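You operate a simulated robot arm through the tools that you are given. There is no shell and no other tool. Be economical: measure what you need, move in short steps, check, and stop when the job is done.

The job below is to be done with a simulated two-armed robot. You get a single attempt, and the scene is never put back.

## Task
Set the green press to 6 mm, press the grey housing's insert and put it in the green pocket tray.
Fine: depth first, holding the unlock button to turn its knob; then housing in the nest, slide in, both yellow buttons held till the ram turns back, slide out; it ends in the far pocket; the other housings stay in the grey pocket tray.

The check looks at the end state, three seconds after you hand in, the way a careful person would. Anything else that was tipped, shoved, dropped, spilled or broken makes it a failure.

## Robot
Two 7-joint arms with two-finger parallel grippers on one trunk, on a base that drives. Base frame: it is fixed to the floor where the robot stands at the start and does not move with it; the origin is under the middle of the robot, x ahead of it, y to its left, z up; the surface under the hand at the start is at about z = 0.82. Units: m, rad, N and s.
The left shoulder is at the start at [0.07, 0.134, 1.201], the right one opposite. With the tool pointing down near the work surface each hand reaches from about 0.1 to 0.64 m from the robot's upright axis, wherever it stands, measured 20 degrees to its own side. Places, roughly: insert slide [0.4, 0.1, 0.9]; nest of the insert slide [0.4, 0.1, 0.9]. Payload 1.57 kg a hand.
The TCP of each hand is the grasp point between the finger pads, 0.03 m short of the fingertips. In the tool frame z runs along the fingers and y along their closing line. The gripper opens to 0.08 m. The fingers are 0.017 m wide and 0.012 m thick; the gripper's body (0.04 by 0.082 m) begins 0.08 m behind the TCP.
Orientation is that of the tool frame in the base frame, as a unit quaternion [x, y, z, w]. With the fingers straight down and closing along the base's y, the tool's x points along the base's -x, its y along +y and its z along -z.

## Interface
- The arms move only by the tool servo_tool. It takes "left_targets", "right_targets" or both (then of equal length, played together; a hand with none holds still); each is a list of rows, each a list of 3 entries, a list of its own where there are three numbers: the shift along the tool's x, y, z in mm, then the turn, a rotation vector about the tool's x, y, z in rad, then the finger opening in mm, from 0 to 80. In form: [[[tx, ty, tz], [wx, wy, wz], claw], ...]. A call has 1 to 10 rows; each row shifts and turns the commanded pose from where the row before left it, along the tool's axes as they then stand. A row lasts 0.2 s, in which the tool goes at most 0.05 m and 0.15 rad; a call with a longer step from one row to the next is refused whole, and so is a gripper value outside its range. A pose out of reach is approached as far as the arm can. The call stops where the force on the tool passes 70 N (or 10 N more than at its start, if that is more) or the arm is blocked; 0.2 s more then pass. The fingers move at their own pace (about 0.153 m/s each) and stop on an object; they squeeze with about 30 N. The grip force told is the motor's: it shows also when the fingers shut on nothing. Time passes only in rows, and 0.2 s behind the last, so rows that do not move let the fingers close. The reply holds the time, the measured pose of the TCP, the force on the tool along the base axes, the opening and the grip force, in the units named above and with some noise, with the torque about the TCP (base axes, N m) and any sound that the robot's microphone picked up, and new pictures: "views" is both (left out), scene, wrist or none (wrist: the cameras of the hands that moved).
- Cameras (640 x 400 px; columns grow to the right, rows downward): "scene" is now at [0.1341, 0.0225, 1.4258]; the picture's right is [0.28, -0.96, 0.00], its down [-0.58, -0.17, -0.79] and it looks along [0.76, 0.22, -0.61] (base axes); focal length 284 px, centre (320, 200). "left" rides on the left gripper at [0.072, 0.007, -0.122] in its tool frame; the picture's right is [-0.09, 1.00, 0.00], its down [-0.84, -0.08, -0.54] and it looks along [-0.54, -0.05, 0.84] (tool axes); focal length 238 px, centre (320, 200). "right" rides on the right gripper at [0.072, -0.007, -0.122] in its tool frame; the picture's right is [0.09, 1.00, 0.00], its down [-0.84, 0.08, -0.54] and it looks along [-0.54, 0.05, 0.84] (tool axes); focal length 238 px, centre (320, 200).
- move_column(by): slides the trunk up (or, below 0, down) by that many m; the arms and the scene camera ride with it, the base frame stays. It gives what a move gives, with no picture.
- base_move(legs): drives the robot by 1 to 6 legs, each [ahead, left, turn to the left] in m, m and rad, along the robot's own axes; the way and the turn of a leg run together, so that a leg with both is an arc; at most 1.5 m and 3.142 rad a leg. The arms and the cameras ride along, it lands a little off, and it stops where it bumps. It gives what a move gives, and a new picture of the scene camera.
- pan_tilt(pan, tilt): turns the head with the scene camera to pan (to the left, within 1.501 rad either way) and tilt (down, from -0.506 to 1.204), counted from straight ahead of the robot. It gives what a move gives, and a new picture of the scene camera.
- probe_pixels(camera, pixels): there is no depth. For up to 12 entries [column, row, z] of the newest picture of that camera ("zoom" is the newest enlarged one), the place [x, y] in the base frame at which the ray of that pixel passes the height z, good to about 0.002 m. It takes no simulated time.
- inspect(camera, box): a new picture of the part [left, top, right, bottom] of that camera's present view, enlarged. It takes no simulated time.
- sign_off(): hands the job in; it is judged then, once.

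Go step by step. Measure first, check grasps and placings, and put right what went wrong. The budget is 80 turns and 260 pictures, counting those below and the enlarged ones. Unless the task says otherwise, let go and move clear before handing in.

The tools are called after "Request:" by a JSON object that holds its "op" and its "data". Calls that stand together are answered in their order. servo_tool: Moves the arms, as the interface text tells. Its arguments: {"type":"object","properties":{"left_targets":{"type":"array"},"right_targets":{"type":"array"},"views":{"type":"string","enum":["both","scene","wrist","none"]}},"required":[]} The other tools are called the same way: move_column (by) slides the trunk up or down; base_move (legs) drives the base; pan_tilt (pan, tilt) turns the head that bears the scene camera; probe_pixels (camera, pixels) gives the place at which the rays of pixels pass given heights; inspect (camera, box) takes an enlarged picture of a part of a camera's view; sign_off () hands the job in.

At the start:

```text
t: 0.0
left_eef_pos: [0.4313, 0.2586, 1.2023]
left_orientation: [-0.001, 1.0, 0.0, 0.001]
left_wrist_force: [0.2, 1.1, 0.6]
left_wrist_torque: [-0.01, 0.02, 0.0]
left_finger_gap: 0.0799
left_gripper_force: 0.1
right_eef_pos: [0.415, -0.0987, 1.1876]
right_orientation: [0.0, 1.0, 0.0, 0.0]
right_wrist_force: [-0.6, 0.3, -0.1]
right_wrist_torque: [-0.03, -0.02, 0.03]
right_finger_gap: 0.0802
right_gripper_force: 0.1
trunk travel left (down, up): [-0.775, 0.165]
robot x, y, heading: [0.0007, 0.0, -0.001]
head pan, tilt: [0.281, 0.654]
```

scene: 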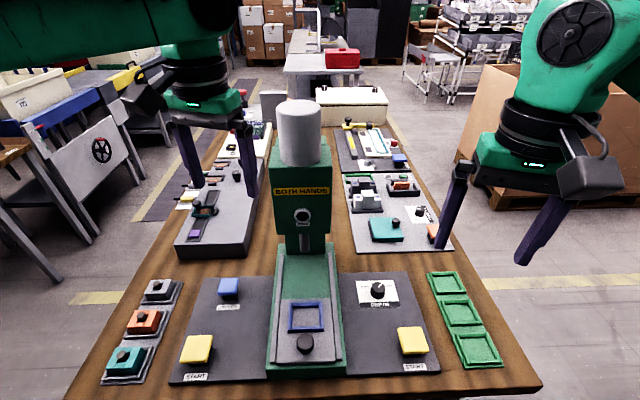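
right: 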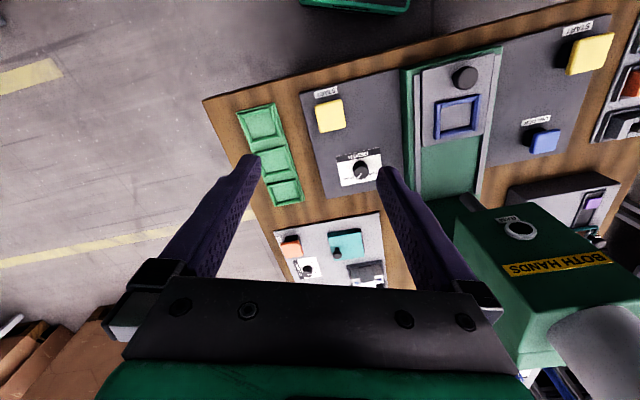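
left: 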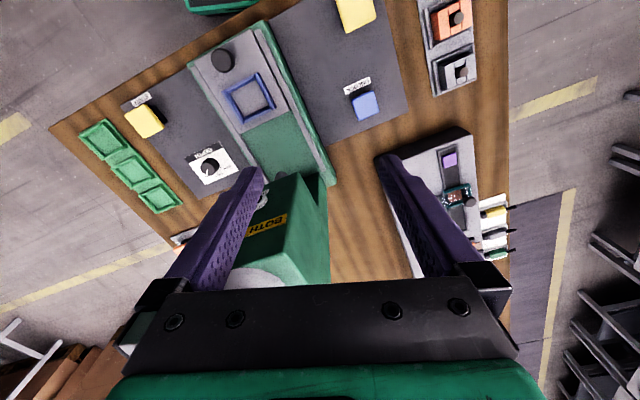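

The scene shows the green press in the middle with the knob at (378,290), the unlock button at (229,287), the yellow buttons at (197,348) and (412,340), the grey housing at (160,290) and the green tray at right. I'll enlarge the key parts first.

Request:
{"op": "inspect", "data": {"camera": "scene", "box": [340, 260, 440, 322]}}

Request:
{"op": "inspect", "data": {"camera": "scene", "box": [90, 260, 270, 390]}}

Request:
{"op": "inspect", "data": {"camera": "scene", "box": [250, 230, 510, 390]}}

Request:
{"op": "probe_pixels", "data": {"camera": "scene", "pixels": [[378, 290, 0.85], [229, 287, 0.85], [197, 345, 0.85], [412, 340, 0.85], [158, 288, 0.85], [305, 317, 0.88], [305, 342, 0.9], [445, 283, 0.83], [478, 350, 0.83], [270, 380, 0.82], [540, 385, 0.82], [70, 397, 0.82]]}}

```text
6.40 times, centred on (390, 291) of scene
```

zoom: 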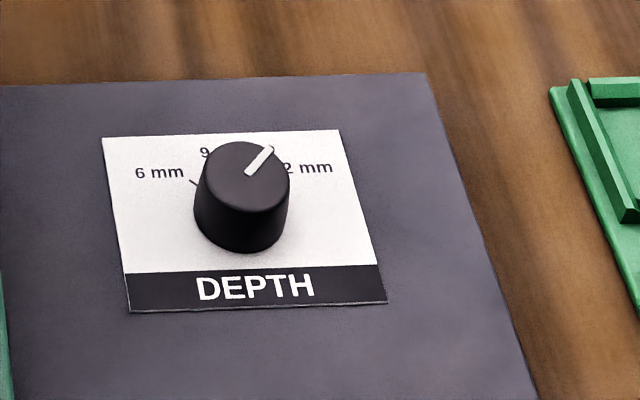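

```text
3.08 times, centred on (180, 325) of scene
```

zoom: 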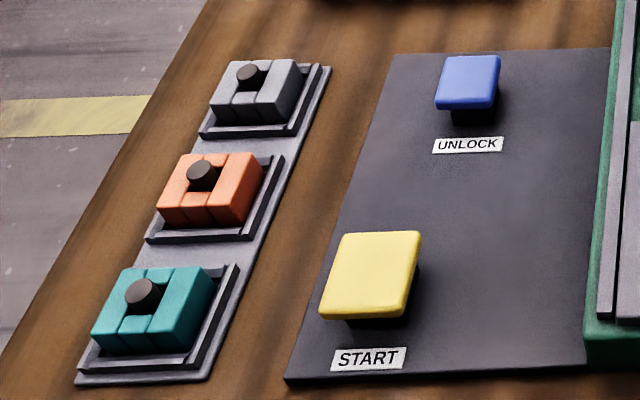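

```text
2.46 times, centred on (380, 310) of scene
```

zoom: 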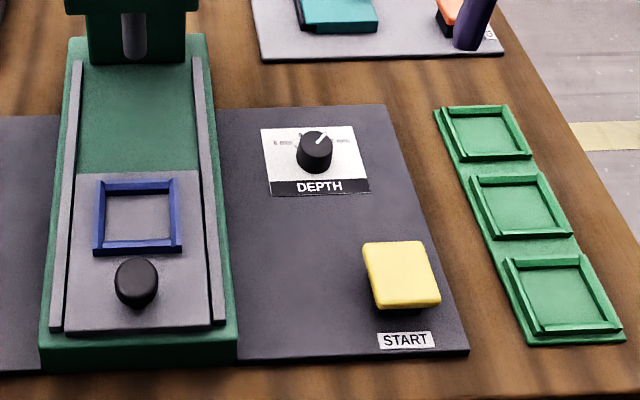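

```text
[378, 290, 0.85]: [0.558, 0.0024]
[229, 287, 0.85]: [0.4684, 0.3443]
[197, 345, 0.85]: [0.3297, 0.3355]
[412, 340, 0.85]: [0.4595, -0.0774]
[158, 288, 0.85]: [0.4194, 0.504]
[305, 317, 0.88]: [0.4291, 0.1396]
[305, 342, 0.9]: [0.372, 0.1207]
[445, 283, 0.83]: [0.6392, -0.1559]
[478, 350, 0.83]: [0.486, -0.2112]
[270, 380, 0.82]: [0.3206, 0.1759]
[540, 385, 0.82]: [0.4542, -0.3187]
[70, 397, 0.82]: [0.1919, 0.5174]
```

The bench stands about 0.28 rad turned to my left (knob at [0.558,0.002], unlock at [0.468,0.344]). I'll turn the base to square up with it, then look down to see how close the bench edge is.

Request:
{"op": "base_move", "data": {"legs": [[0, 0, 0.28]]}}

Request:
{"op": "pan_tilt", "data": {"pan": 0.0, "tilt": 1.15}}

```text
t: 1.3
left_eef_pos: [0.3437, 0.3667, 1.2028]
left_orientation: [-0.14, 0.99, -0.001, 0.0]
left_wrist_force: [-0.4, -0.5, -0.2]
left_wrist_torque: [0.0, 0.03, 0.01]
left_finger_gap: 0.0798
left_gripper_force: 0.1
right_eef_pos: [0.4273, 0.0212, 1.188]
right_orientation: [-0.138, 0.99, 0.001, 0.0]
right_wrist_force: [0.3, -0.5, 0.1]
right_wrist_torque: [-0.01, 0.03, -0.02]
right_finger_gap: 0.0799
right_gripper_force: 0.1
trunk travel left (down, up): [-0.775, 0.165]
robot x, y, heading: [-0.0006, 0.0017, 0.278]
head pan, tilt: [0.281, 0.654]
```

scene: 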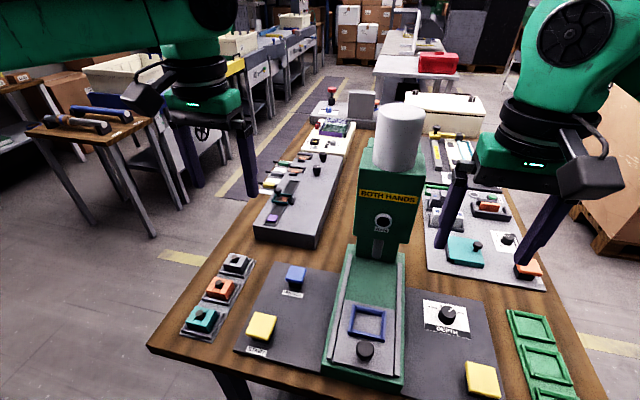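

```text
t: 2.3
left_eef_pos: [0.3436, 0.3677, 1.2032]
left_orientation: [-0.141, 0.99, 0.0, 0.001]
left_wrist_force: [0.2, 0.2, 0.2]
left_wrist_torque: [0.03, -0.03, 0.02]
left_finger_gap: 0.0801
left_gripper_force: 0.1
right_eef_pos: [0.427, 0.0211, 1.1879]
right_orientation: [-0.139, 0.99, 0.0, 0.0]
right_wrist_force: [0.4, -0.1, 0.7]
right_wrist_torque: [-0.02, -0.03, 0.0]
right_finger_gap: 0.0802
right_gripper_force: 0.1
trunk travel left (down, up): [-0.775, 0.165]
robot x, y, heading: [-0.0011, -0.0015, 0.278]
head pan, tilt: [0.0, 1.15]
```

scene: 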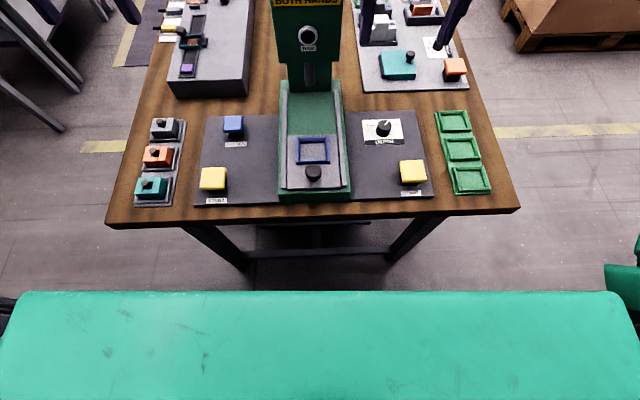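

The table edge is clear of the base (floor visible rows 220–290, table edge ~0.34 ahead), and both trays sit slightly out of reach (~0.656 m). I'll drive 0.08 m ahead.

Request:
{"op": "base_move", "data": {"legs": [[0.08, 0, 0]]}}

Request:
{"op": "pan_tilt", "data": {"pan": 0.0, "tilt": 0.95}}

```text
t: 3.3
left_eef_pos: [0.416, 0.3867, 1.2054]
left_orientation: [-0.14, 0.99, 0.001, 0.003]
left_wrist_force: [0.0, 0.6, 0.7]
left_wrist_torque: [-0.02, -0.01, -0.02]
left_finger_gap: 0.0801
left_gripper_force: 0.0
right_eef_pos: [0.4978, 0.0422, 1.1899]
right_orientation: [-0.14, 0.99, 0.0, 0.002]
right_wrist_force: [-0.4, 0.0, -0.1]
right_wrist_torque: [0.01, -0.02, -0.01]
right_finger_gap: 0.0801
right_gripper_force: 0.0
trunk travel left (down, up): [-0.775, 0.165]
robot x, y, heading: [0.0785, 0.0255, 0.279]
head pan, tilt: [0.0, 1.15]
```

scene: 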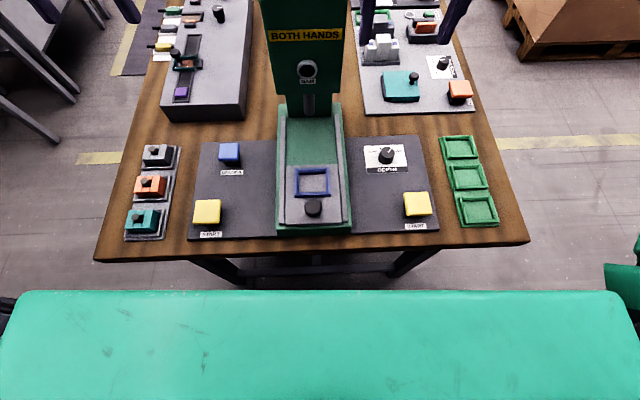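

```text
t: 4.0
left_eef_pos: [0.4206, 0.3898, 1.2013]
left_orientation: [-0.14, 0.99, 0.0, 0.0]
left_wrist_force: [-0.3, -0.5, -0.4]
left_wrist_torque: [0.03, 0.03, 0.0]
left_finger_gap: 0.0802
left_gripper_force: 0.0
right_eef_pos: [0.5037, 0.0433, 1.1878]
right_orientation: [-0.139, 0.99, 0.0, 0.0]
right_wrist_force: [-0.7, -1.0, -0.1]
right_wrist_torque: [-0.05, -0.01, 0.03]
right_finger_gap: 0.0798
right_gripper_force: 0.0
trunk travel left (down, up): [-0.775, 0.165]
robot x, y, heading: [0.075, 0.0206, 0.279]
head pan, tilt: [0.0, 0.949]
```

scene: 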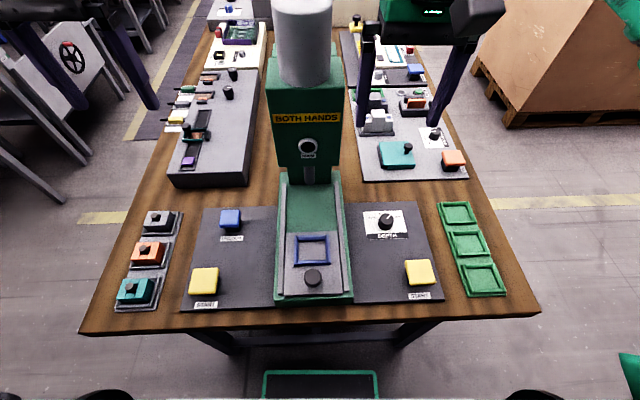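

Everything's now within reach. I'll probe the unlock button (230,217), knob (386,219), buttons, housing and far pocket at plausible heights.

Request:
{"op": "probe_pixels", "data": {"camera": "scene", "pixels": [[386, 215, 0.85], [386, 215, 0.88], [230, 213, 0.85], [230, 213, 0.88], [204, 277, 0.85], [204, 277, 0.88], [419, 268, 0.85], [419, 268, 0.88], [160, 214, 0.86], [160, 214, 0.9], [458, 215, 0.83], [313, 277, 0.9]]}}

Request:
{"op": "inspect", "data": {"camera": "right", "box": [0, 0, 640, 400]}}

Request:
{"op": "inspect", "data": {"camera": "left", "box": [0, 0, 640, 400]}}

```text
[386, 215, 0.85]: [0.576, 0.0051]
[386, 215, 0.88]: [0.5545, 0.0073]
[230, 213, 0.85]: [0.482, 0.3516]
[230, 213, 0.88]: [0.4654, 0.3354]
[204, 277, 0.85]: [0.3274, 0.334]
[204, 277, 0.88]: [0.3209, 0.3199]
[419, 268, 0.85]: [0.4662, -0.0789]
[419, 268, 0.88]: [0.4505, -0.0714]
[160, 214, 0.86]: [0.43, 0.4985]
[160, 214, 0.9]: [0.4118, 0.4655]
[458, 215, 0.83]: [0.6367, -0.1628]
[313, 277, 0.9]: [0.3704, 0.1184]
```

```text
1.00 times, centred on (320, 200) of right (not enlarged: the box is as wide or as high as the picture)
```

zoom: 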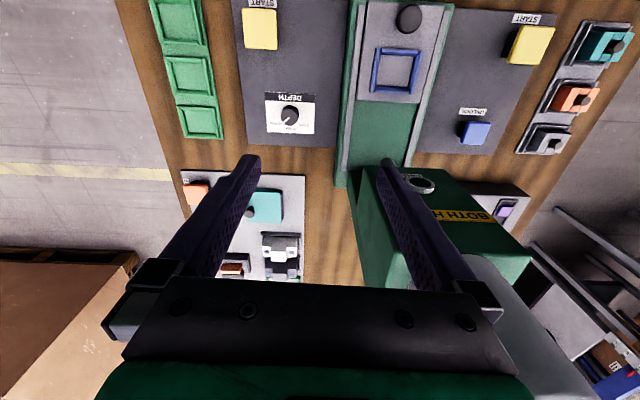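

```text
1.00 times, centred on (320, 200) of left (not enlarged: the box is as wide or as high as the picture)
```

zoom: 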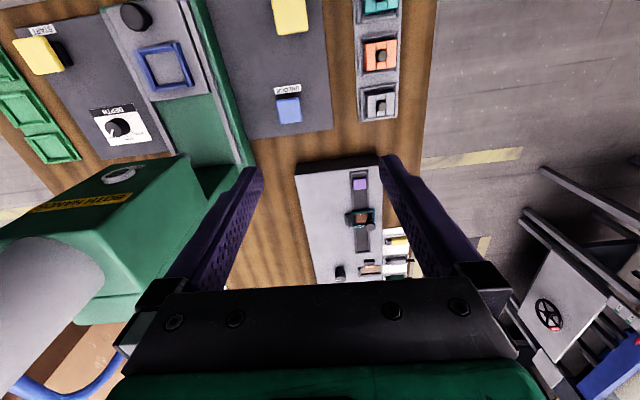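

I'll triangulate using the wrist views: right camera for knob (289,113), right start (262,38), nest; left for unlock (289,108), left start (288,14), housing (380,105).

Request:
{"op": "probe_pixels", "data": {"camera": "right", "pixels": [[290, 112, 0.85], [290, 112, 0.88], [259, 30, 0.85], [259, 30, 0.88], [409, 17, 0.88], [409, 17, 0.92], [476, 132, 0.85], [476, 132, 0.88], [547, 142, 0.85], [547, 142, 0.88], [198, 121, 0.83], [396, 70, 0.86]]}}

Request:
{"op": "probe_pixels", "data": {"camera": "left", "pixels": [[290, 108, 0.85], [290, 108, 0.88], [290, 15, 0.85], [290, 15, 0.88], [381, 104, 0.86], [381, 104, 0.9], [120, 128, 0.85], [120, 128, 0.88], [35, 54, 0.85], [35, 54, 0.88], [167, 66, 0.86], [137, 15, 0.9]]}}

Request:
{"op": "probe_pixels", "data": {"camera": "scene", "pixels": [[312, 248, 0.86], [312, 248, 0.88], [313, 277, 0.86], [80, 333, 0.82], [540, 314, 0.82], [278, 303, 0.82], [353, 301, 0.82], [145, 252, 0.86], [145, 252, 0.9], [441, 204, 0.82], [507, 295, 0.82]]}}

```text
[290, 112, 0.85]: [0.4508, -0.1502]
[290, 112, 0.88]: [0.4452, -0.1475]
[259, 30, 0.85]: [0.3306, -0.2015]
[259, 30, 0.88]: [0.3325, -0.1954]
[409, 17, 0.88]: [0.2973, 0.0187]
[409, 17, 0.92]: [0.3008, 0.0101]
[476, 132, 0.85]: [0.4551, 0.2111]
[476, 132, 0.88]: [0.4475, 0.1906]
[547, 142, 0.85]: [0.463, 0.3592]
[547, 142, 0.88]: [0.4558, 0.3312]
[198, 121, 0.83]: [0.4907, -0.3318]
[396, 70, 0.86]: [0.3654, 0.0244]
```

```text
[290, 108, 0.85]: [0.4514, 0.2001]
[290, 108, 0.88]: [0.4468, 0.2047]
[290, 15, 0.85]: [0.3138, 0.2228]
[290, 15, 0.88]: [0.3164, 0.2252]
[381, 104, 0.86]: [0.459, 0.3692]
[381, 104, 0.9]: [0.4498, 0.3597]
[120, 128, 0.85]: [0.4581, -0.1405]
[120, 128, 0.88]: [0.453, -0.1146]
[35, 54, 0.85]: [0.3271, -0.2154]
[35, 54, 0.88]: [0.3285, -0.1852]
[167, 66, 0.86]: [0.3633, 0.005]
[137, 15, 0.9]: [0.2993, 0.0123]
```

```text
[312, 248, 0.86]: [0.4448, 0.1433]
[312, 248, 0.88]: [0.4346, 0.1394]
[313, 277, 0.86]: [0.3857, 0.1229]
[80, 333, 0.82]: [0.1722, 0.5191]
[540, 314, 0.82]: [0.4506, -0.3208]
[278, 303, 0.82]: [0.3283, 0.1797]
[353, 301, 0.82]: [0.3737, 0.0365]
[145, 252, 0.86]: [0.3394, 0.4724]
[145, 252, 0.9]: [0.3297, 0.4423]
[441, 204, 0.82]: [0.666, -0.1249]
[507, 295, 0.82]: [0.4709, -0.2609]
```

The wrist probes used the old pictures' poses, so I'll take fresh wrist pictures with a still row and probe again.

Request:
{"op": "servo_tool", "data": {"left_targets": [[[0, 0, 0], [0, 0, 0], 80]], "right_targets": [[[0, 0, 0], [0, 0, 0], 80]], "views": "both"}}

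Request:
{"op": "probe_pixels", "data": {"camera": "right", "pixels": [[290, 112, 0.85], [290, 112, 0.88], [259, 30, 0.85], [259, 30, 0.88], [409, 17, 0.88], [409, 17, 0.92], [476, 132, 0.85], [476, 132, 0.88], [547, 142, 0.85], [547, 142, 0.88], [198, 121, 0.83], [396, 70, 0.86]]}}

Request:
{"op": "probe_pixels", "data": {"camera": "left", "pixels": [[290, 108, 0.85], [290, 108, 0.88], [290, 15, 0.85], [290, 15, 0.88], [381, 104, 0.86], [381, 104, 0.9], [120, 128, 0.85], [120, 128, 0.88], [35, 54, 0.85], [35, 54, 0.88], [167, 66, 0.86], [137, 15, 0.9]]}}

Request:
{"op": "probe_pixels", "data": {"camera": "scene", "pixels": [[312, 248, 0.86], [312, 248, 0.88], [313, 277, 0.86], [386, 215, 0.85], [386, 215, 0.88]]}}

```text
t: 4.5
left_eef_pos: [0.4179, 0.3899, 1.2036]
left_orientation: [-0.14, 0.99, 0.0, 0.001]
left_wrist_force: [-0.6, -0.1, 0.7]
left_wrist_torque: [0.0, 0.0, 0.02]
left_finger_gap: 0.0801
left_gripper_force: 0.1
right_eef_pos: [0.5018, 0.043, 1.1888]
right_orientation: [-0.14, 0.99, 0.001, 0.001]
right_wrist_force: [0.1, 0.9, 0.2]
right_wrist_torque: [-0.01, -0.02, -0.02]
right_finger_gap: 0.0799
right_gripper_force: 0.0
trunk travel left (down, up): [-0.775, 0.165]
robot x, y, heading: [0.077, 0.0235, 0.281]
head pan, tilt: [0.0, 0.949]
```

scene: 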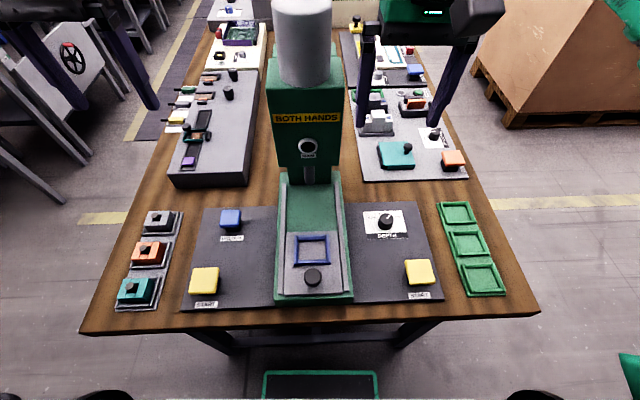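
right: 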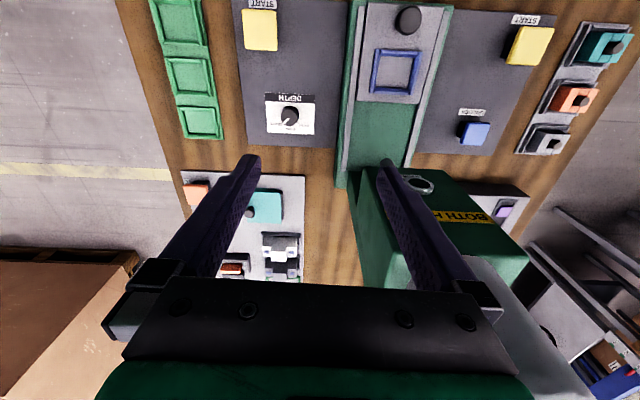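
left: 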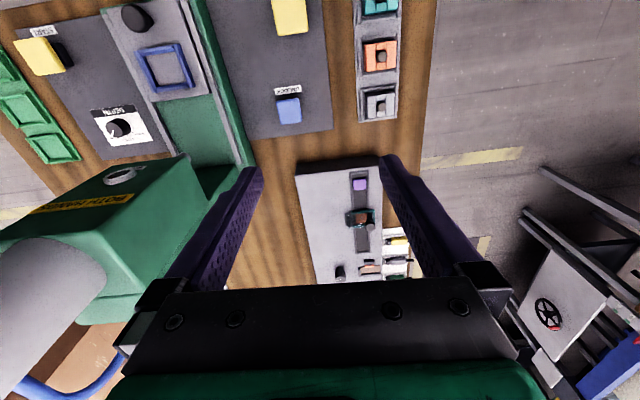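

```text
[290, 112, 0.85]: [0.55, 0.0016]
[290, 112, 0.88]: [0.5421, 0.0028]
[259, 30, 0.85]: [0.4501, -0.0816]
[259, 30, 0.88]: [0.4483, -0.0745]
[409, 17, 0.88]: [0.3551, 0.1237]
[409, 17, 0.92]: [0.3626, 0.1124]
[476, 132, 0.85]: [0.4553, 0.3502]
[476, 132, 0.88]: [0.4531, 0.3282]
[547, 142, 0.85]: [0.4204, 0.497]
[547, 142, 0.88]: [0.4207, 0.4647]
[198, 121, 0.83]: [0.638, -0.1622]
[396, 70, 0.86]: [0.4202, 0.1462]
```

```text
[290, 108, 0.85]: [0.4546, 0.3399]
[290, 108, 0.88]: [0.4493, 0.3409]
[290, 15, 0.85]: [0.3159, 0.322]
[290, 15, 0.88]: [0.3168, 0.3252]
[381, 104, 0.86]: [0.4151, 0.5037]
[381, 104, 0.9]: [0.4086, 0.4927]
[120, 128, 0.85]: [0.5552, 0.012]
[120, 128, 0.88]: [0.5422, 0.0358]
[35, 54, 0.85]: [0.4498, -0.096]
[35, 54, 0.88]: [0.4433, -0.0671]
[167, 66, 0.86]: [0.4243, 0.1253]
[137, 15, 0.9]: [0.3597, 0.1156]
```

```text
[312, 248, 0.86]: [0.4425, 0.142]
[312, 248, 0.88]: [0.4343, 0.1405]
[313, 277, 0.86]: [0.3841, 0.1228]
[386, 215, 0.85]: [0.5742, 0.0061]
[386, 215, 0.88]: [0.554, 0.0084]
```

The left/right triangulation puts unlock at about (0.452,0.340) and the knob at about (0.552,0.006), both near z≈0.85. I'll bring the hands over them at z≈0.98 and look close up.

Request:
{"op": "servo_tool", "data": {"left_targets": [[[-9, -28, 20], [0, 0, 0], 80], [[-10, -29, 20], [0, 0, 0], 40], [[0, 0, 45], [0, 0, 0], 0], [[0, 0, 45], [0, 0, 0], 0], [[0, 0, 45], [0, 0, 0], 0], [[0, 0, 45], [0, 0, 0], 0]], "right_targets": [[[-10, -35, 0], [0, 0, 0], 80], [[-28, -14, 30], [0, 0, 0], 80], [[0, 0, 45], [0, 0, 0], 80], [[0, 0, 45], [0, 0, 0], 80], [[0, 0, 45], [0, 0, 0], 80], [[0, 0, 40], [0, 0, 0], 80]]}}

```text
t: 5.8
left_eef_pos: [0.4533, 0.3395, 0.9829]
left_orientation: [-0.139, 0.99, 0.0, 0.0]
left_wrist_force: [1.7, -0.7, -0.6]
left_wrist_torque: [0.01, 0.02, 0.01]
left_finger_gap: 0.0001
left_gripper_force: 21.2
right_eef_pos: [0.5544, 0.0069, 0.9813]
right_orientation: [-0.139, 0.99, 0.0, 0.0]
right_wrist_force: [-0.7, -0.3, 0.1]
right_wrist_torque: [-0.02, 0.01, -0.03]
right_finger_gap: 0.0798
right_gripper_force: 0.1
trunk travel left (down, up): [-0.775, 0.165]
robot x, y, heading: [0.0721, 0.0229, 0.276]
head pan, tilt: [0.0, 0.949]
```

scene: 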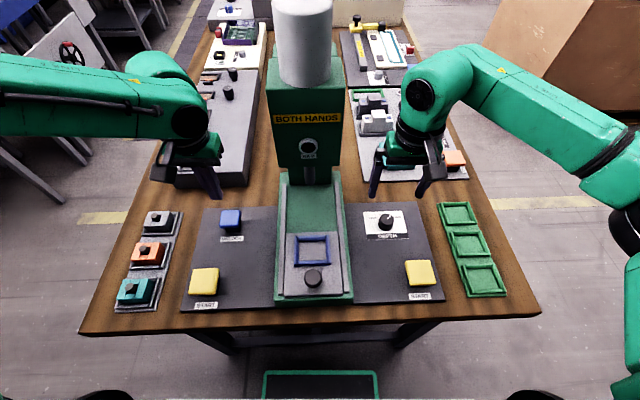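
right: 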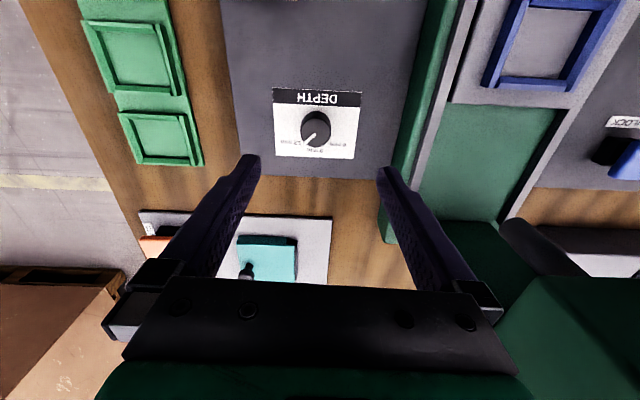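
left: 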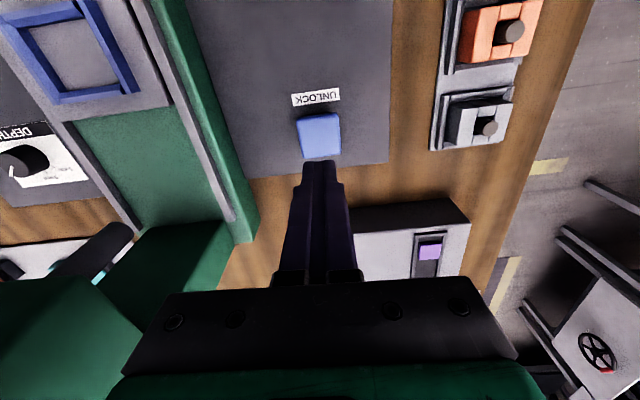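

Both hands are close above their targets. I'll enlarge the knob and probe the knob and unlock button.

Request:
{"op": "inspect", "data": {"camera": "right", "box": [266, 82, 370, 164]}}

Request:
{"op": "probe_pixels", "data": {"camera": "right", "pixels": [[316, 125, 0.825], [316, 125, 0.85], [316, 125, 0.87], [274, 89, 0.825], [362, 94, 0.825], [274, 155, 0.825], [355, 160, 0.825], [301, 125, 0.85], [331, 125, 0.85]]}}

Request:
{"op": "probe_pixels", "data": {"camera": "left", "pixels": [[319, 130, 0.85], [319, 130, 0.87], [298, 116, 0.85], [338, 114, 0.85], [341, 152, 0.85], [305, 155, 0.85], [485, 126, 0.85], [485, 126, 0.88], [507, 32, 0.88]]}}

```text
4.88 times, centred on (318, 123) of right
```

zoom: 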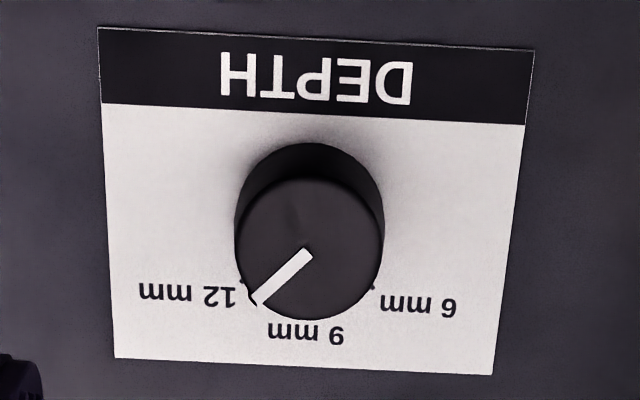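

```text
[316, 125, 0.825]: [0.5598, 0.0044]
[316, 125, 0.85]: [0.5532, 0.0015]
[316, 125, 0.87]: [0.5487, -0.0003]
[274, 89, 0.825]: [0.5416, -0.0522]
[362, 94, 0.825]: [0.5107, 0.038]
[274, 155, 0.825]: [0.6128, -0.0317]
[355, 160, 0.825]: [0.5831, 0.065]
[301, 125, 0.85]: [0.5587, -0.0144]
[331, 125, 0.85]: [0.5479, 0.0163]
```

```text
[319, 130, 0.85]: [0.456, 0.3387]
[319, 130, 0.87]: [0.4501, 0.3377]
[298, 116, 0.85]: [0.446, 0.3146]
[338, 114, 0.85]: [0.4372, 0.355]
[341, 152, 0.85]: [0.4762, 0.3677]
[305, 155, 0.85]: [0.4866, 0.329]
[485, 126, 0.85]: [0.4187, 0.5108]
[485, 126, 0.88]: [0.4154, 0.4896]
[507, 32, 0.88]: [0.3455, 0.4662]
```

The knob points at 12 mm (pointer tip (262,300) in the zoom), and 6 mm lies about 90° counter-clockwise seen from above. I'll pre-turn the right hand 0.75 rad clockwise and lower both hands partway.

Request:
{"op": "servo_tool", "data": {"left_targets": [[[-2, 0, 20], [0, 0, 0], 0], [[0, 0, 20], [0, 0, 0], 0], [[0, 0, 15], [0, 0, 0], 0], [[0, 0, 10], [0, 0, 0], 0], [[0, 0, 0], [0, 0, 0], 0], [[0, 0, 0], [0, 0, 0], 0]], "right_targets": [[[2, -5, 10], [0, 0, 0], 80], [[0, 0, 15], [0, 0, 0.15], 70], [[0, 0, 15], [0, 0, 0.15], 60], [[0, 0, 15], [0, 0, 0.15], 60], [[0, 0, 10], [0, 0, 0.15], 60], [[0, 0, 5], [0, 0, 0.15], 60]]}}

```text
t: 7.2
left_eef_pos: [0.4572, 0.3394, 0.9168]
left_orientation: [-0.14, 0.99, 0.0, 0.001]
left_wrist_force: [-0.2, 0.1, 0.3]
left_wrist_torque: [0.01, 0.01, 0.04]
left_finger_gap: 0.0001
left_gripper_force: 21.7
right_eef_pos: [0.5532, 0.0011, 0.9132]
right_orientation: [0.236, 0.972, 0.0, 0.0]
right_wrist_force: [1.6, -0.2, 0.4]
right_wrist_torque: [0.0, -0.06, -0.03]
right_finger_gap: 0.0601
right_gripper_force: 0.1
trunk travel left (down, up): [-0.775, 0.165]
robot x, y, heading: [0.0735, 0.0205, 0.278]
head pan, tilt: [0.0, 0.949]
```

scene: 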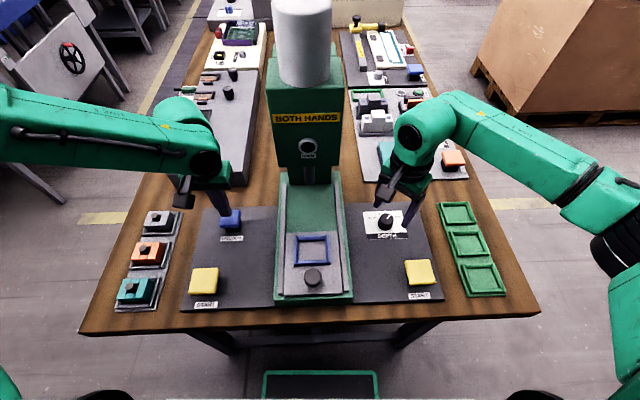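
right: 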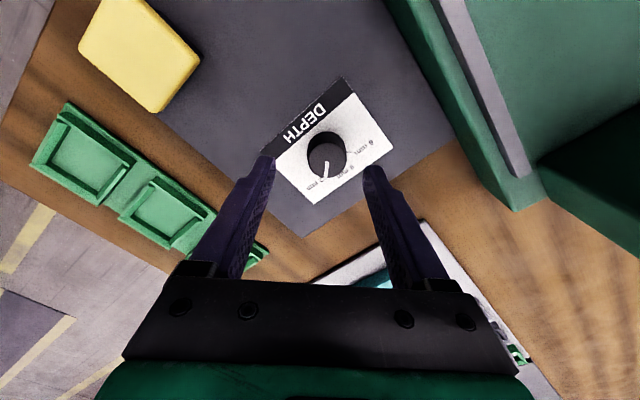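
left: 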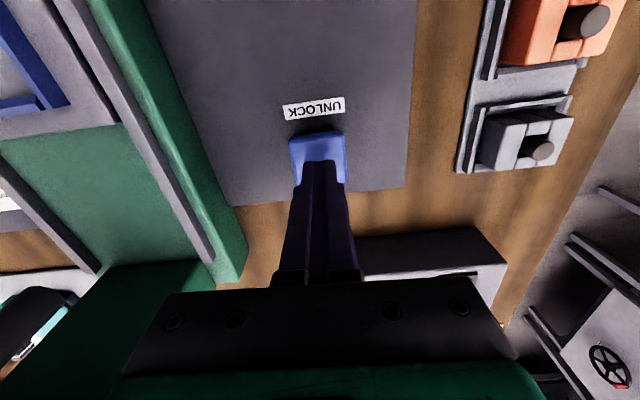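

The fingers straddle the knob at (327,158). I'll probe the knob again from here, and the unlock button's faces.

Request:
{"op": "probe_pixels", "data": {"camera": "right", "pixels": [[327, 158, 0.84], [327, 158, 0.855], [307, 158, 0.855], [347, 158, 0.855], [305, 205, 0.825]]}}

Request:
{"op": "probe_pixels", "data": {"camera": "left", "pixels": [[289, 136, 0.85], [343, 132, 0.85], [289, 136, 0.87], [343, 132, 0.87], [347, 180, 0.85], [347, 180, 0.87]]}}

Request:
{"op": "inspect", "data": {"camera": "right", "box": [220, 70, 420, 195]}}

Request:
{"op": "inspect", "data": {"camera": "scene", "box": [340, 170, 440, 232]}}

```text
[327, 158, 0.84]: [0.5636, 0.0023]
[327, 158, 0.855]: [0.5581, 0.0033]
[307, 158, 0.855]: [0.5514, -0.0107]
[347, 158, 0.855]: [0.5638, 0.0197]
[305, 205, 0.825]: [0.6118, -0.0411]
```

```text
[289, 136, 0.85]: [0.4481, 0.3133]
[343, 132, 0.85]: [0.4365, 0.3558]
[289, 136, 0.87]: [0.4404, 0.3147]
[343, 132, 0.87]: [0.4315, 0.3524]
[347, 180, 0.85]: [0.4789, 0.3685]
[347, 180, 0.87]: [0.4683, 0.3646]
```

```text
3.20 times, centred on (320, 132) of right
```

zoom: 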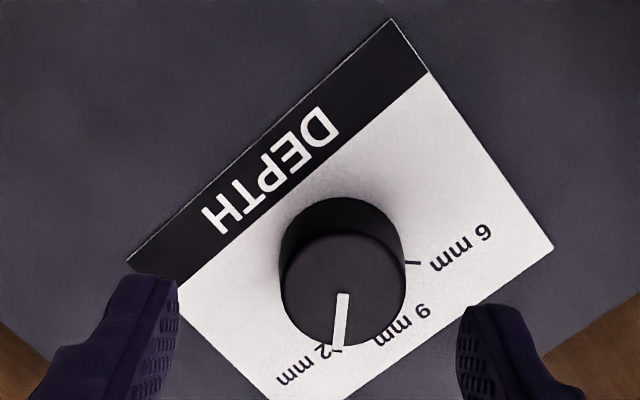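

```text
6.40 times, centred on (390, 201) of scene
```

zoom: 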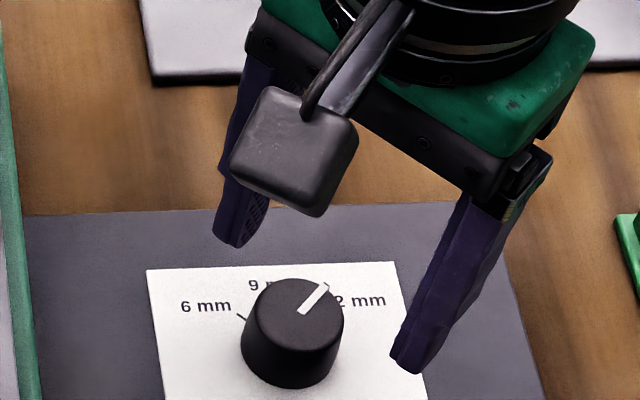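

Knob centre refines to about (0.561,0.003), so I shift the right hand 6 mm ahead and 5 mm along its y, lower it to z≈0.868 and close. The left hand meanwhile comes down close above the button.

Request:
{"op": "servo_tool", "data": {"left_targets": [[[0, 0, 8], [0, 0, 0], 0], [[0, 0, 4], [0, 0, 0], 0], [[0, 0, 4], [0, 0, 0], 0], [[0, 0, 0], [0, 0, 0], 0], [[0, 0, 0], [0, 0, 0], 0], [[0, 0, 0], [0, 0, 0], 0]], "right_targets": [[[-6, 5, 10], [0, 0, 0], 60], [[0, 0, 20], [0, 0, 0], 60], [[0, 0, 12], [0, 0, 0], 60], [[0, 0, 3], [0, 0, 0], 60], [[0, 0, 0], [0, 0, 0], 40], [[0, 0, 0], [0, 0, 0], 40]]}}

Request:
{"op": "inspect", "data": {"camera": "scene", "box": [200, 170, 430, 240]}}

```text
t: 8.7
left_eef_pos: [0.4555, 0.3388, 0.9011]
left_orientation: [-0.14, 0.99, 0.0, 0.0]
left_wrist_force: [1.2, 0.4, 1.6]
left_wrist_torque: [0.0, -0.01, 0.01]
left_finger_gap: 0.0
left_gripper_force: 21.8
right_eef_pos: [0.5599, 0.0028, 0.8694]
right_orientation: [0.233, 0.972, 0.001, 0.0]
right_wrist_force: [-0.5, 0.5, 0.2]
right_wrist_torque: [0.01, 0.0, -0.02]
right_finger_gap: 0.04
right_gripper_force: 0.0
trunk travel left (down, up): [-0.775, 0.165]
robot x, y, heading: [0.081, 0.0203, 0.276]
head pan, tilt: [0.0, 0.949]
```

scene: 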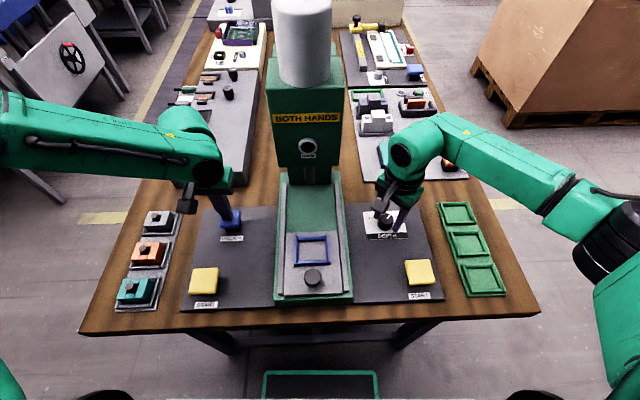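
right: 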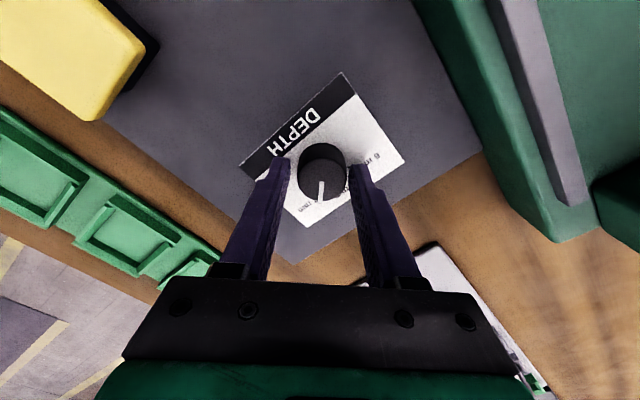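
left: 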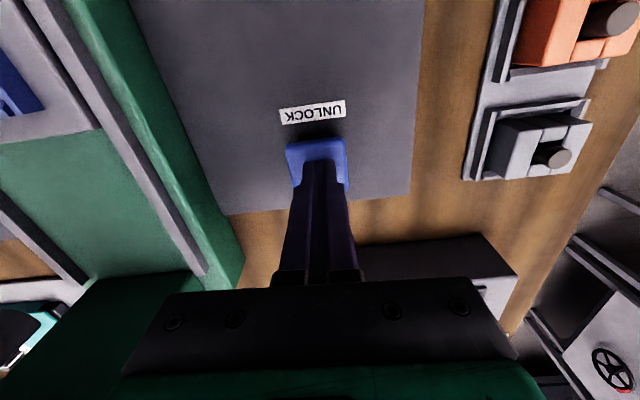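

```text
2.78 times, centred on (315, 205) of scene
```

zoom: 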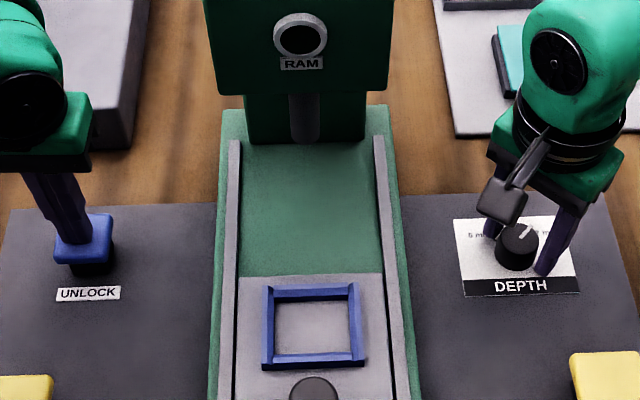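

The fingers straddle the knob and the left fingertips are just above the unlock button. I'll close on the knob and press the unlock button in small steps, watching the force.

Request:
{"op": "servo_tool", "data": {"left_targets": [[[0, 0, 2], [0, 0, 0], 0], [[0, 0, 2], [0, 0, 0], 0], [[0, 0, 2], [0, 0, 0], 0], [[0, 0, 0], [0, 0, 0], 0]], "right_targets": [[[0, 0, 3], [0, 0, 0], 30], [[0, 0, 0], [0, 0, 0], 0], [[0, 0, 0], [0, 0, 0], 0], [[0, 0, 0], [0, 0, 0], 0]], "views": "none"}}

Request:
{"op": "inspect", "data": {"camera": "scene", "box": [190, 170, 270, 240]}}

```text
t: 9.7
left_eef_pos: [0.4558, 0.3413, 0.8972]
left_orientation: [-0.14, 0.99, 0.001, 0.001]
left_wrist_force: [-0.8, -0.1, 3.4]
left_wrist_torque: [-0.03, 0.03, -0.01]
left_finger_gap: 0.0
left_gripper_force: 21.4
right_eef_pos: [0.5617, 0.0022, 0.867]
right_orientation: [0.233, 0.972, 0.002, 0.001]
right_wrist_force: [7.3, 3.8, 13.3]
right_wrist_torque: [0.34, 0.2, -0.02]
right_finger_gap: 0.0329
right_gripper_force: 41.4
trunk travel left (down, up): [-0.775, 0.165]
robot x, y, heading: [0.0755, 0.0228, 0.283]
head pan, tilt: [0.0, 0.949]
```

```text
5.71 times, centred on (230, 205) of scene
```

zoom: 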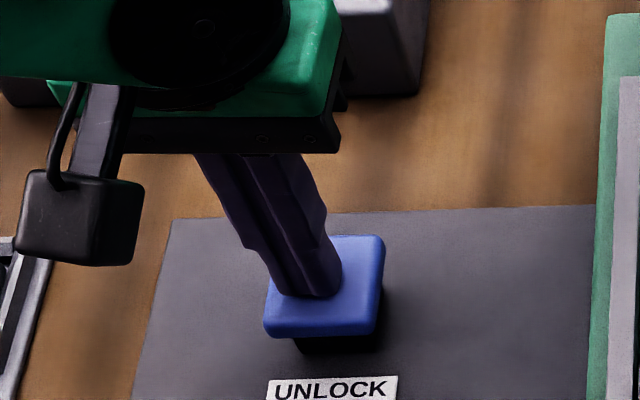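

Left fingertips just touch the button (3.4 N) at tip z≈0.867; knob gripped at 33 mm. Pressing further.

Request:
{"op": "servo_tool", "data": {"left_targets": [[[0, 0, 2], [0, 0, 0], 0], [[0, 0, 2], [0, 0, 0], 0], [[0, 0, 2], [0, 0, 0], 0], [[0, 0, 2], [0, 0, 0], 0], [[0, 0, 0], [0, 0, 0], 0]], "views": "none"}}

Request:
{"op": "inspect", "data": {"camera": "scene", "box": [190, 170, 270, 240]}}

```text
t: 10.8
left_eef_pos: [0.4552, 0.3401, 0.8896]
left_orientation: [-0.14, 0.99, 0.0, 0.003]
left_wrist_force: [-12.1, 0.9, 35.1]
left_wrist_torque: [0.03, 0.44, -0.05]
left_finger_gap: 0.0001
left_gripper_force: 21.6
right_eef_pos: [0.5596, 0.003, 0.867]
right_orientation: [0.234, 0.972, 0.003, 0.002]
right_wrist_force: [25.7, 13.5, 1.7]
right_wrist_torque: [0.36, -0.21, -0.01]
right_finger_gap: 0.033
right_gripper_force: 41.3
trunk travel left (down, up): [-0.775, 0.165]
robot x, y, heading: [0.0753, 0.0215, 0.278]
head pan, tilt: [0.0, 0.949]
```

```text
5.71 times, centred on (230, 205) of scene
```

zoom: 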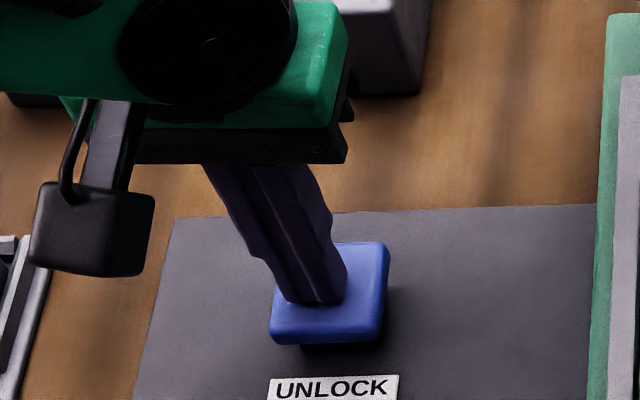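

The unlock button is down (35 N, about 6 mm travel). Now I'll turn the knob counter-clockwise by 0.45 rad first and check, holding unlock.

Request:
{"op": "servo_tool", "data": {"left_targets": [[[0, 0, 0], [0, 0, 0], 0], [[0, 0, 0], [0, 0, 0], 0], [[0, 0, 0], [0, 0, 0], 0], [[0, 0, 0], [0, 0, 0], 0]], "right_targets": [[[0, 0, 0], [0, 0, -0.12], 0], [[0, 0, 0], [0, 0, -0.12], 0], [[0, 0, 0], [0, 0, -0.12], 0], [[0, 0, 0], [0, 0, -0.12], 0]], "views": "wrist"}}

Request:
{"op": "inspect", "data": {"camera": "right", "box": [220, 80, 420, 205]}}

Request:
{"op": "inspect", "data": {"camera": "scene", "box": [340, 180, 440, 242]}}

```text
t: 11.8
left_eef_pos: [0.4567, 0.3411, 0.8898]
left_orientation: [-0.141, 0.99, 0.002, 0.003]
left_wrist_force: [-11.4, 6.7, 43.7]
left_wrist_torque: [0.21, 0.39, 0.13]
left_finger_gap: 0.0
left_gripper_force: 21.2
right_eef_pos: [0.5611, 0.0039, 0.8659]
right_orientation: [-0.006, 1.0, 0.002, 0.004]
right_wrist_force: [29.4, 10.3, 5.2]
right_wrist_torque: [0.29, -0.57, -0.03]
right_finger_gap: 0.0332
right_gripper_force: 41.5
trunk travel left (down, up): [-0.775, 0.165]
robot x, y, heading: [0.0765, 0.024, 0.281]
head pan, tilt: [0.0, 0.949]
```

right: 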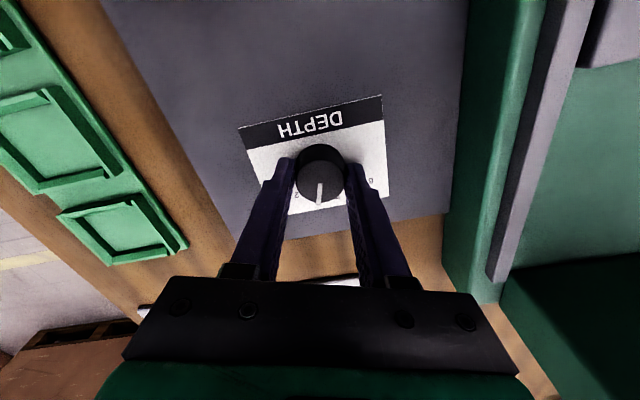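
left: 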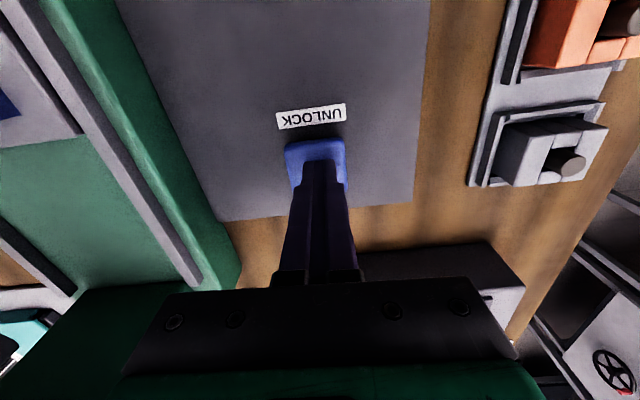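

```text
3.20 times, centred on (320, 142) of right
```

zoom: 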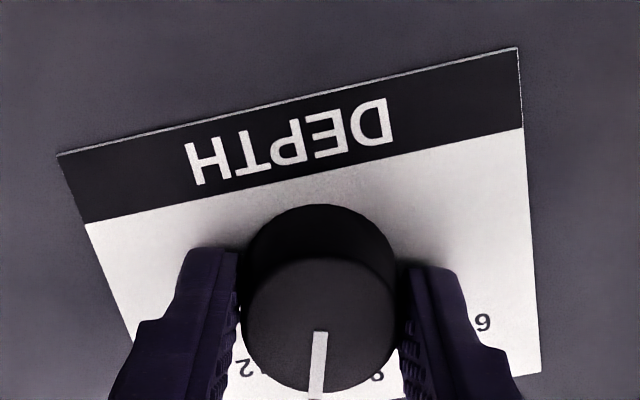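

```text
6.40 times, centred on (390, 211) of scene
```

zoom: 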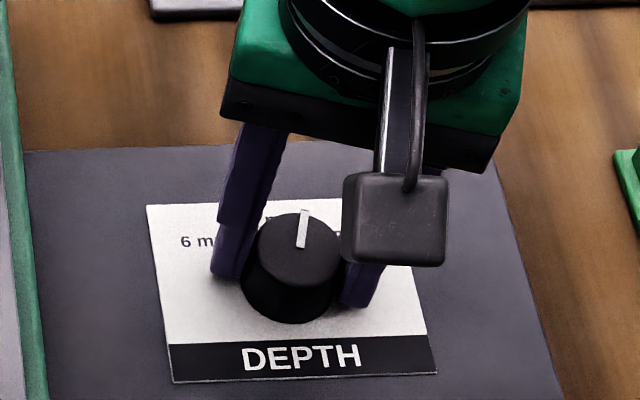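

The knob follows (pointer now just right of 9). About 1.08 rad remains; I'll turn on in 9 × 0.12 steps.

Request:
{"op": "servo_tool", "data": {"left_targets": [[[0, 0, 0], [0, 0, 0], 0], [[0, 0, 0], [0, 0, 0], 0], [[0, 0, 0], [0, 0, 0], 0], [[0, 0, 0], [0, 0, 0], 0], [[0, 0, 0], [0, 0, 0], 0], [[0, 0, 0], [0, 0, 0], 0], [[0, 0, 0], [0, 0, 0], 0], [[0, 0, 0], [0, 0, 0], 0], [[0, 0, 0], [0, 0, 0], 0]], "right_targets": [[[0, 0, 0], [0, 0, -0.12], 0], [[0, 0, 0], [0, 0, -0.12], 0], [[0, 0, 0], [0, 0, -0.12], 0], [[0, 0, 0], [0, 0, -0.12], 0], [[0, 0, 0], [0, 0, -0.12], 0], [[0, 0, 0], [0, 0, -0.12], 0], [[0, 0, 0], [0, 0, -0.12], 0], [[0, 0, 0], [0, 0, -0.12], 0], [[0, 0, 0], [0, 0, -0.12], 0]], "views": "none"}}

Request:
{"op": "inspect", "data": {"camera": "right", "box": [220, 80, 420, 205]}}

Request:
{"op": "inspect", "data": {"camera": "scene", "box": [340, 180, 440, 242]}}

```text
t: 13.8
left_eef_pos: [0.4551, 0.3403, 0.8915]
left_orientation: [-0.141, 0.99, 0.001, 0.002]
left_wrist_force: [-3.7, 10.1, 39.5]
left_wrist_torque: [0.28, 0.18, -0.07]
left_finger_gap: 0.0
left_gripper_force: 21.3
right_eef_pos: [0.5592, 0.0026, 0.8668]
right_orientation: [-0.386, 0.923, 0.001, 0.003]
right_wrist_force: [20.5, 6.4, 8.2]
right_wrist_torque: [0.55, -0.92, 0.01]
right_finger_gap: 0.0331
right_gripper_force: 41.5
right hand out of reach, approached as far as the arm can: row 7, 8, 9
trunk travel left (down, up): [-0.775, 0.165]
robot x, y, heading: [0.0709, 0.0215, 0.281]
head pan, tilt: [0.0, 0.949]
```

```text
3.20 times, centred on (320, 142) of right
```

zoom: 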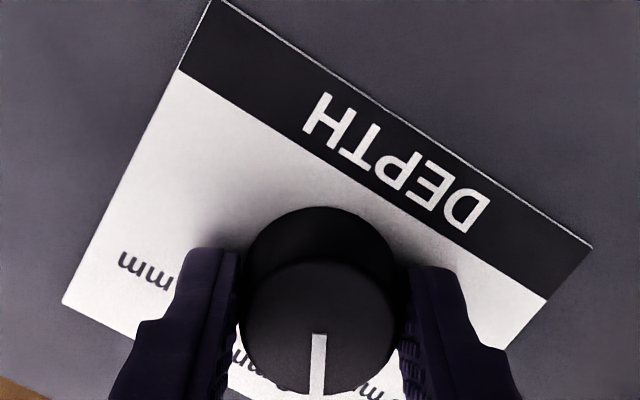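

```text
6.40 times, centred on (390, 211) of scene
```

zoom: 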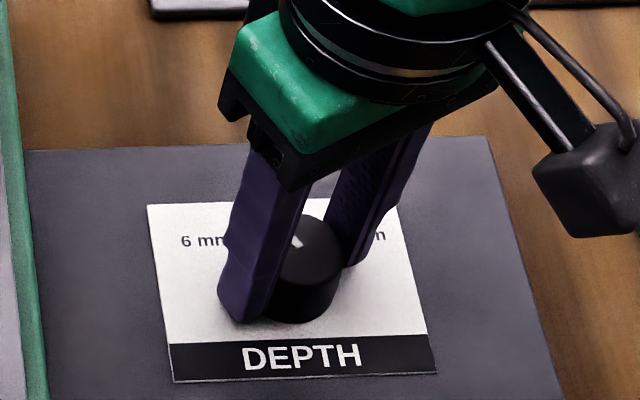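

The wrist limit was reached at heading 0.79 rad; about 0.3 rad is still missing. I'll open, turn the hand back, and regrip while unlock stays held.

Request:
{"op": "servo_tool", "data": {"left_targets": [[[0, 0, 0], [0, 0, 0], 0], [[0, 0, 0], [0, 0, 0], 0], [[0, 0, 0], [0, 0, 0], 0], [[0, 0, 0], [0, 0, 0], 0], [[0, 0, 0], [0, 0, 0], 0], [[0, 0, 0], [0, 0, 0], 0], [[0, 0, 0], [0, 0, 0], 0], [[0, 0, 0], [0, 0, 0], 0], [[0, 0, 0], [0, 0, 0], 0]], "right_targets": [[[0, 0, 0], [0, 0, 0], 50], [[0, 0, 0], [0, 0, 0], 50], [[0, 0, 0], [0, 0, 0.15], 50], [[0, 0, 0], [0, 0, 0.15], 50], [[0, 0, 0], [0, 0, 0.15], 50], [[0, 0, 0], [0, 0, 0.15], 50], [[0, 0, 0], [0, 0, 0.15], 50], [[0, 0, 0], [0, 0, 0.15], 50], [[0, 0, 0], [0, 0, 0], 50]], "views": "wrist"}}

Request:
{"op": "inspect", "data": {"camera": "right", "box": [220, 80, 420, 205]}}

Request:
{"op": "inspect", "data": {"camera": "scene", "box": [340, 180, 440, 242]}}

```text
t: 15.8
left_eef_pos: [0.4549, 0.3398, 0.8909]
left_orientation: [-0.14, 0.99, 0.001, 0.003]
left_wrist_force: [6.6, 9.7, 31.6]
left_wrist_torque: [0.25, -0.08, 0.01]
left_finger_gap: 0.0
left_gripper_force: 20.6
right_eef_pos: [0.5593, 0.0025, 0.8659]
right_orientation: [0.056, 0.998, 0.001, 0.002]
right_wrist_force: [0.1, -0.9, -0.6]
right_wrist_torque: [0.0, 0.03, -0.01]
right_finger_gap: 0.05
right_gripper_force: 0.0
trunk travel left (down, up): [-0.775, 0.165]
robot x, y, heading: [0.0747, 0.0212, 0.277]
head pan, tilt: [0.0, 0.949]
```

right: 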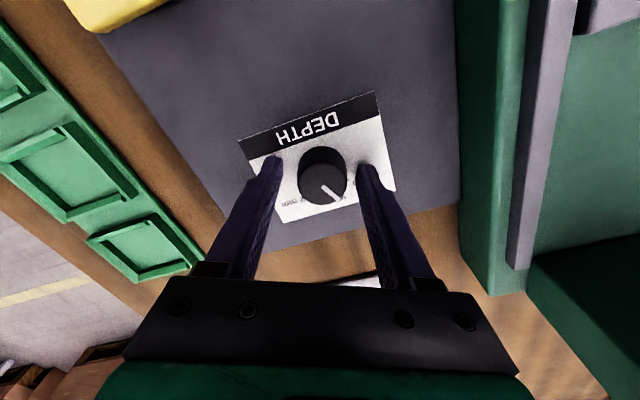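
left: 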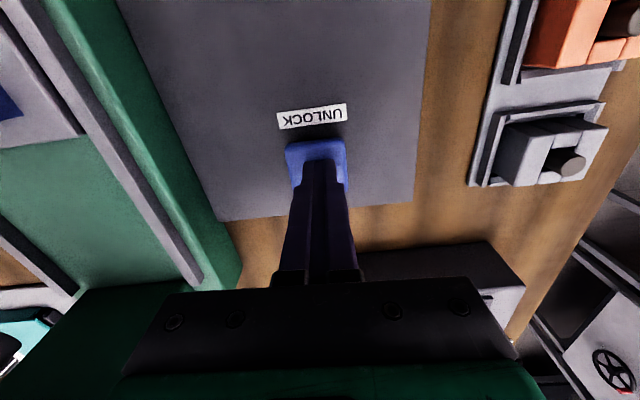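

```text
3.20 times, centred on (320, 142) of right
```

zoom: 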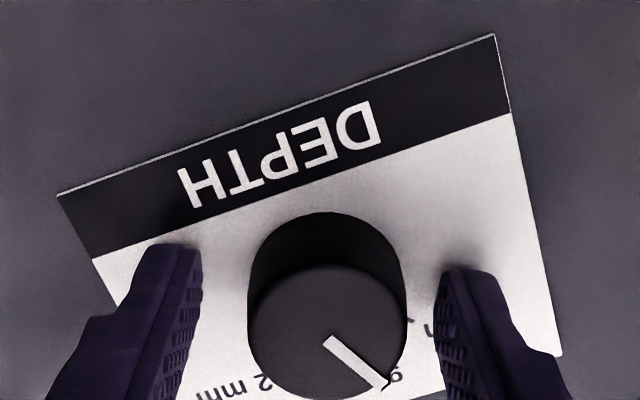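

```text
6.40 times, centred on (390, 211) of scene
```

zoom: 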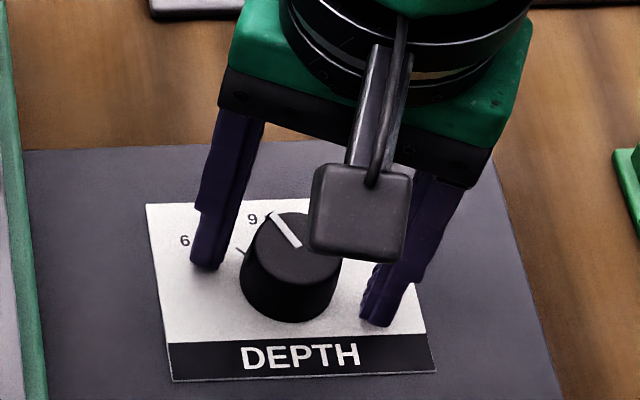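

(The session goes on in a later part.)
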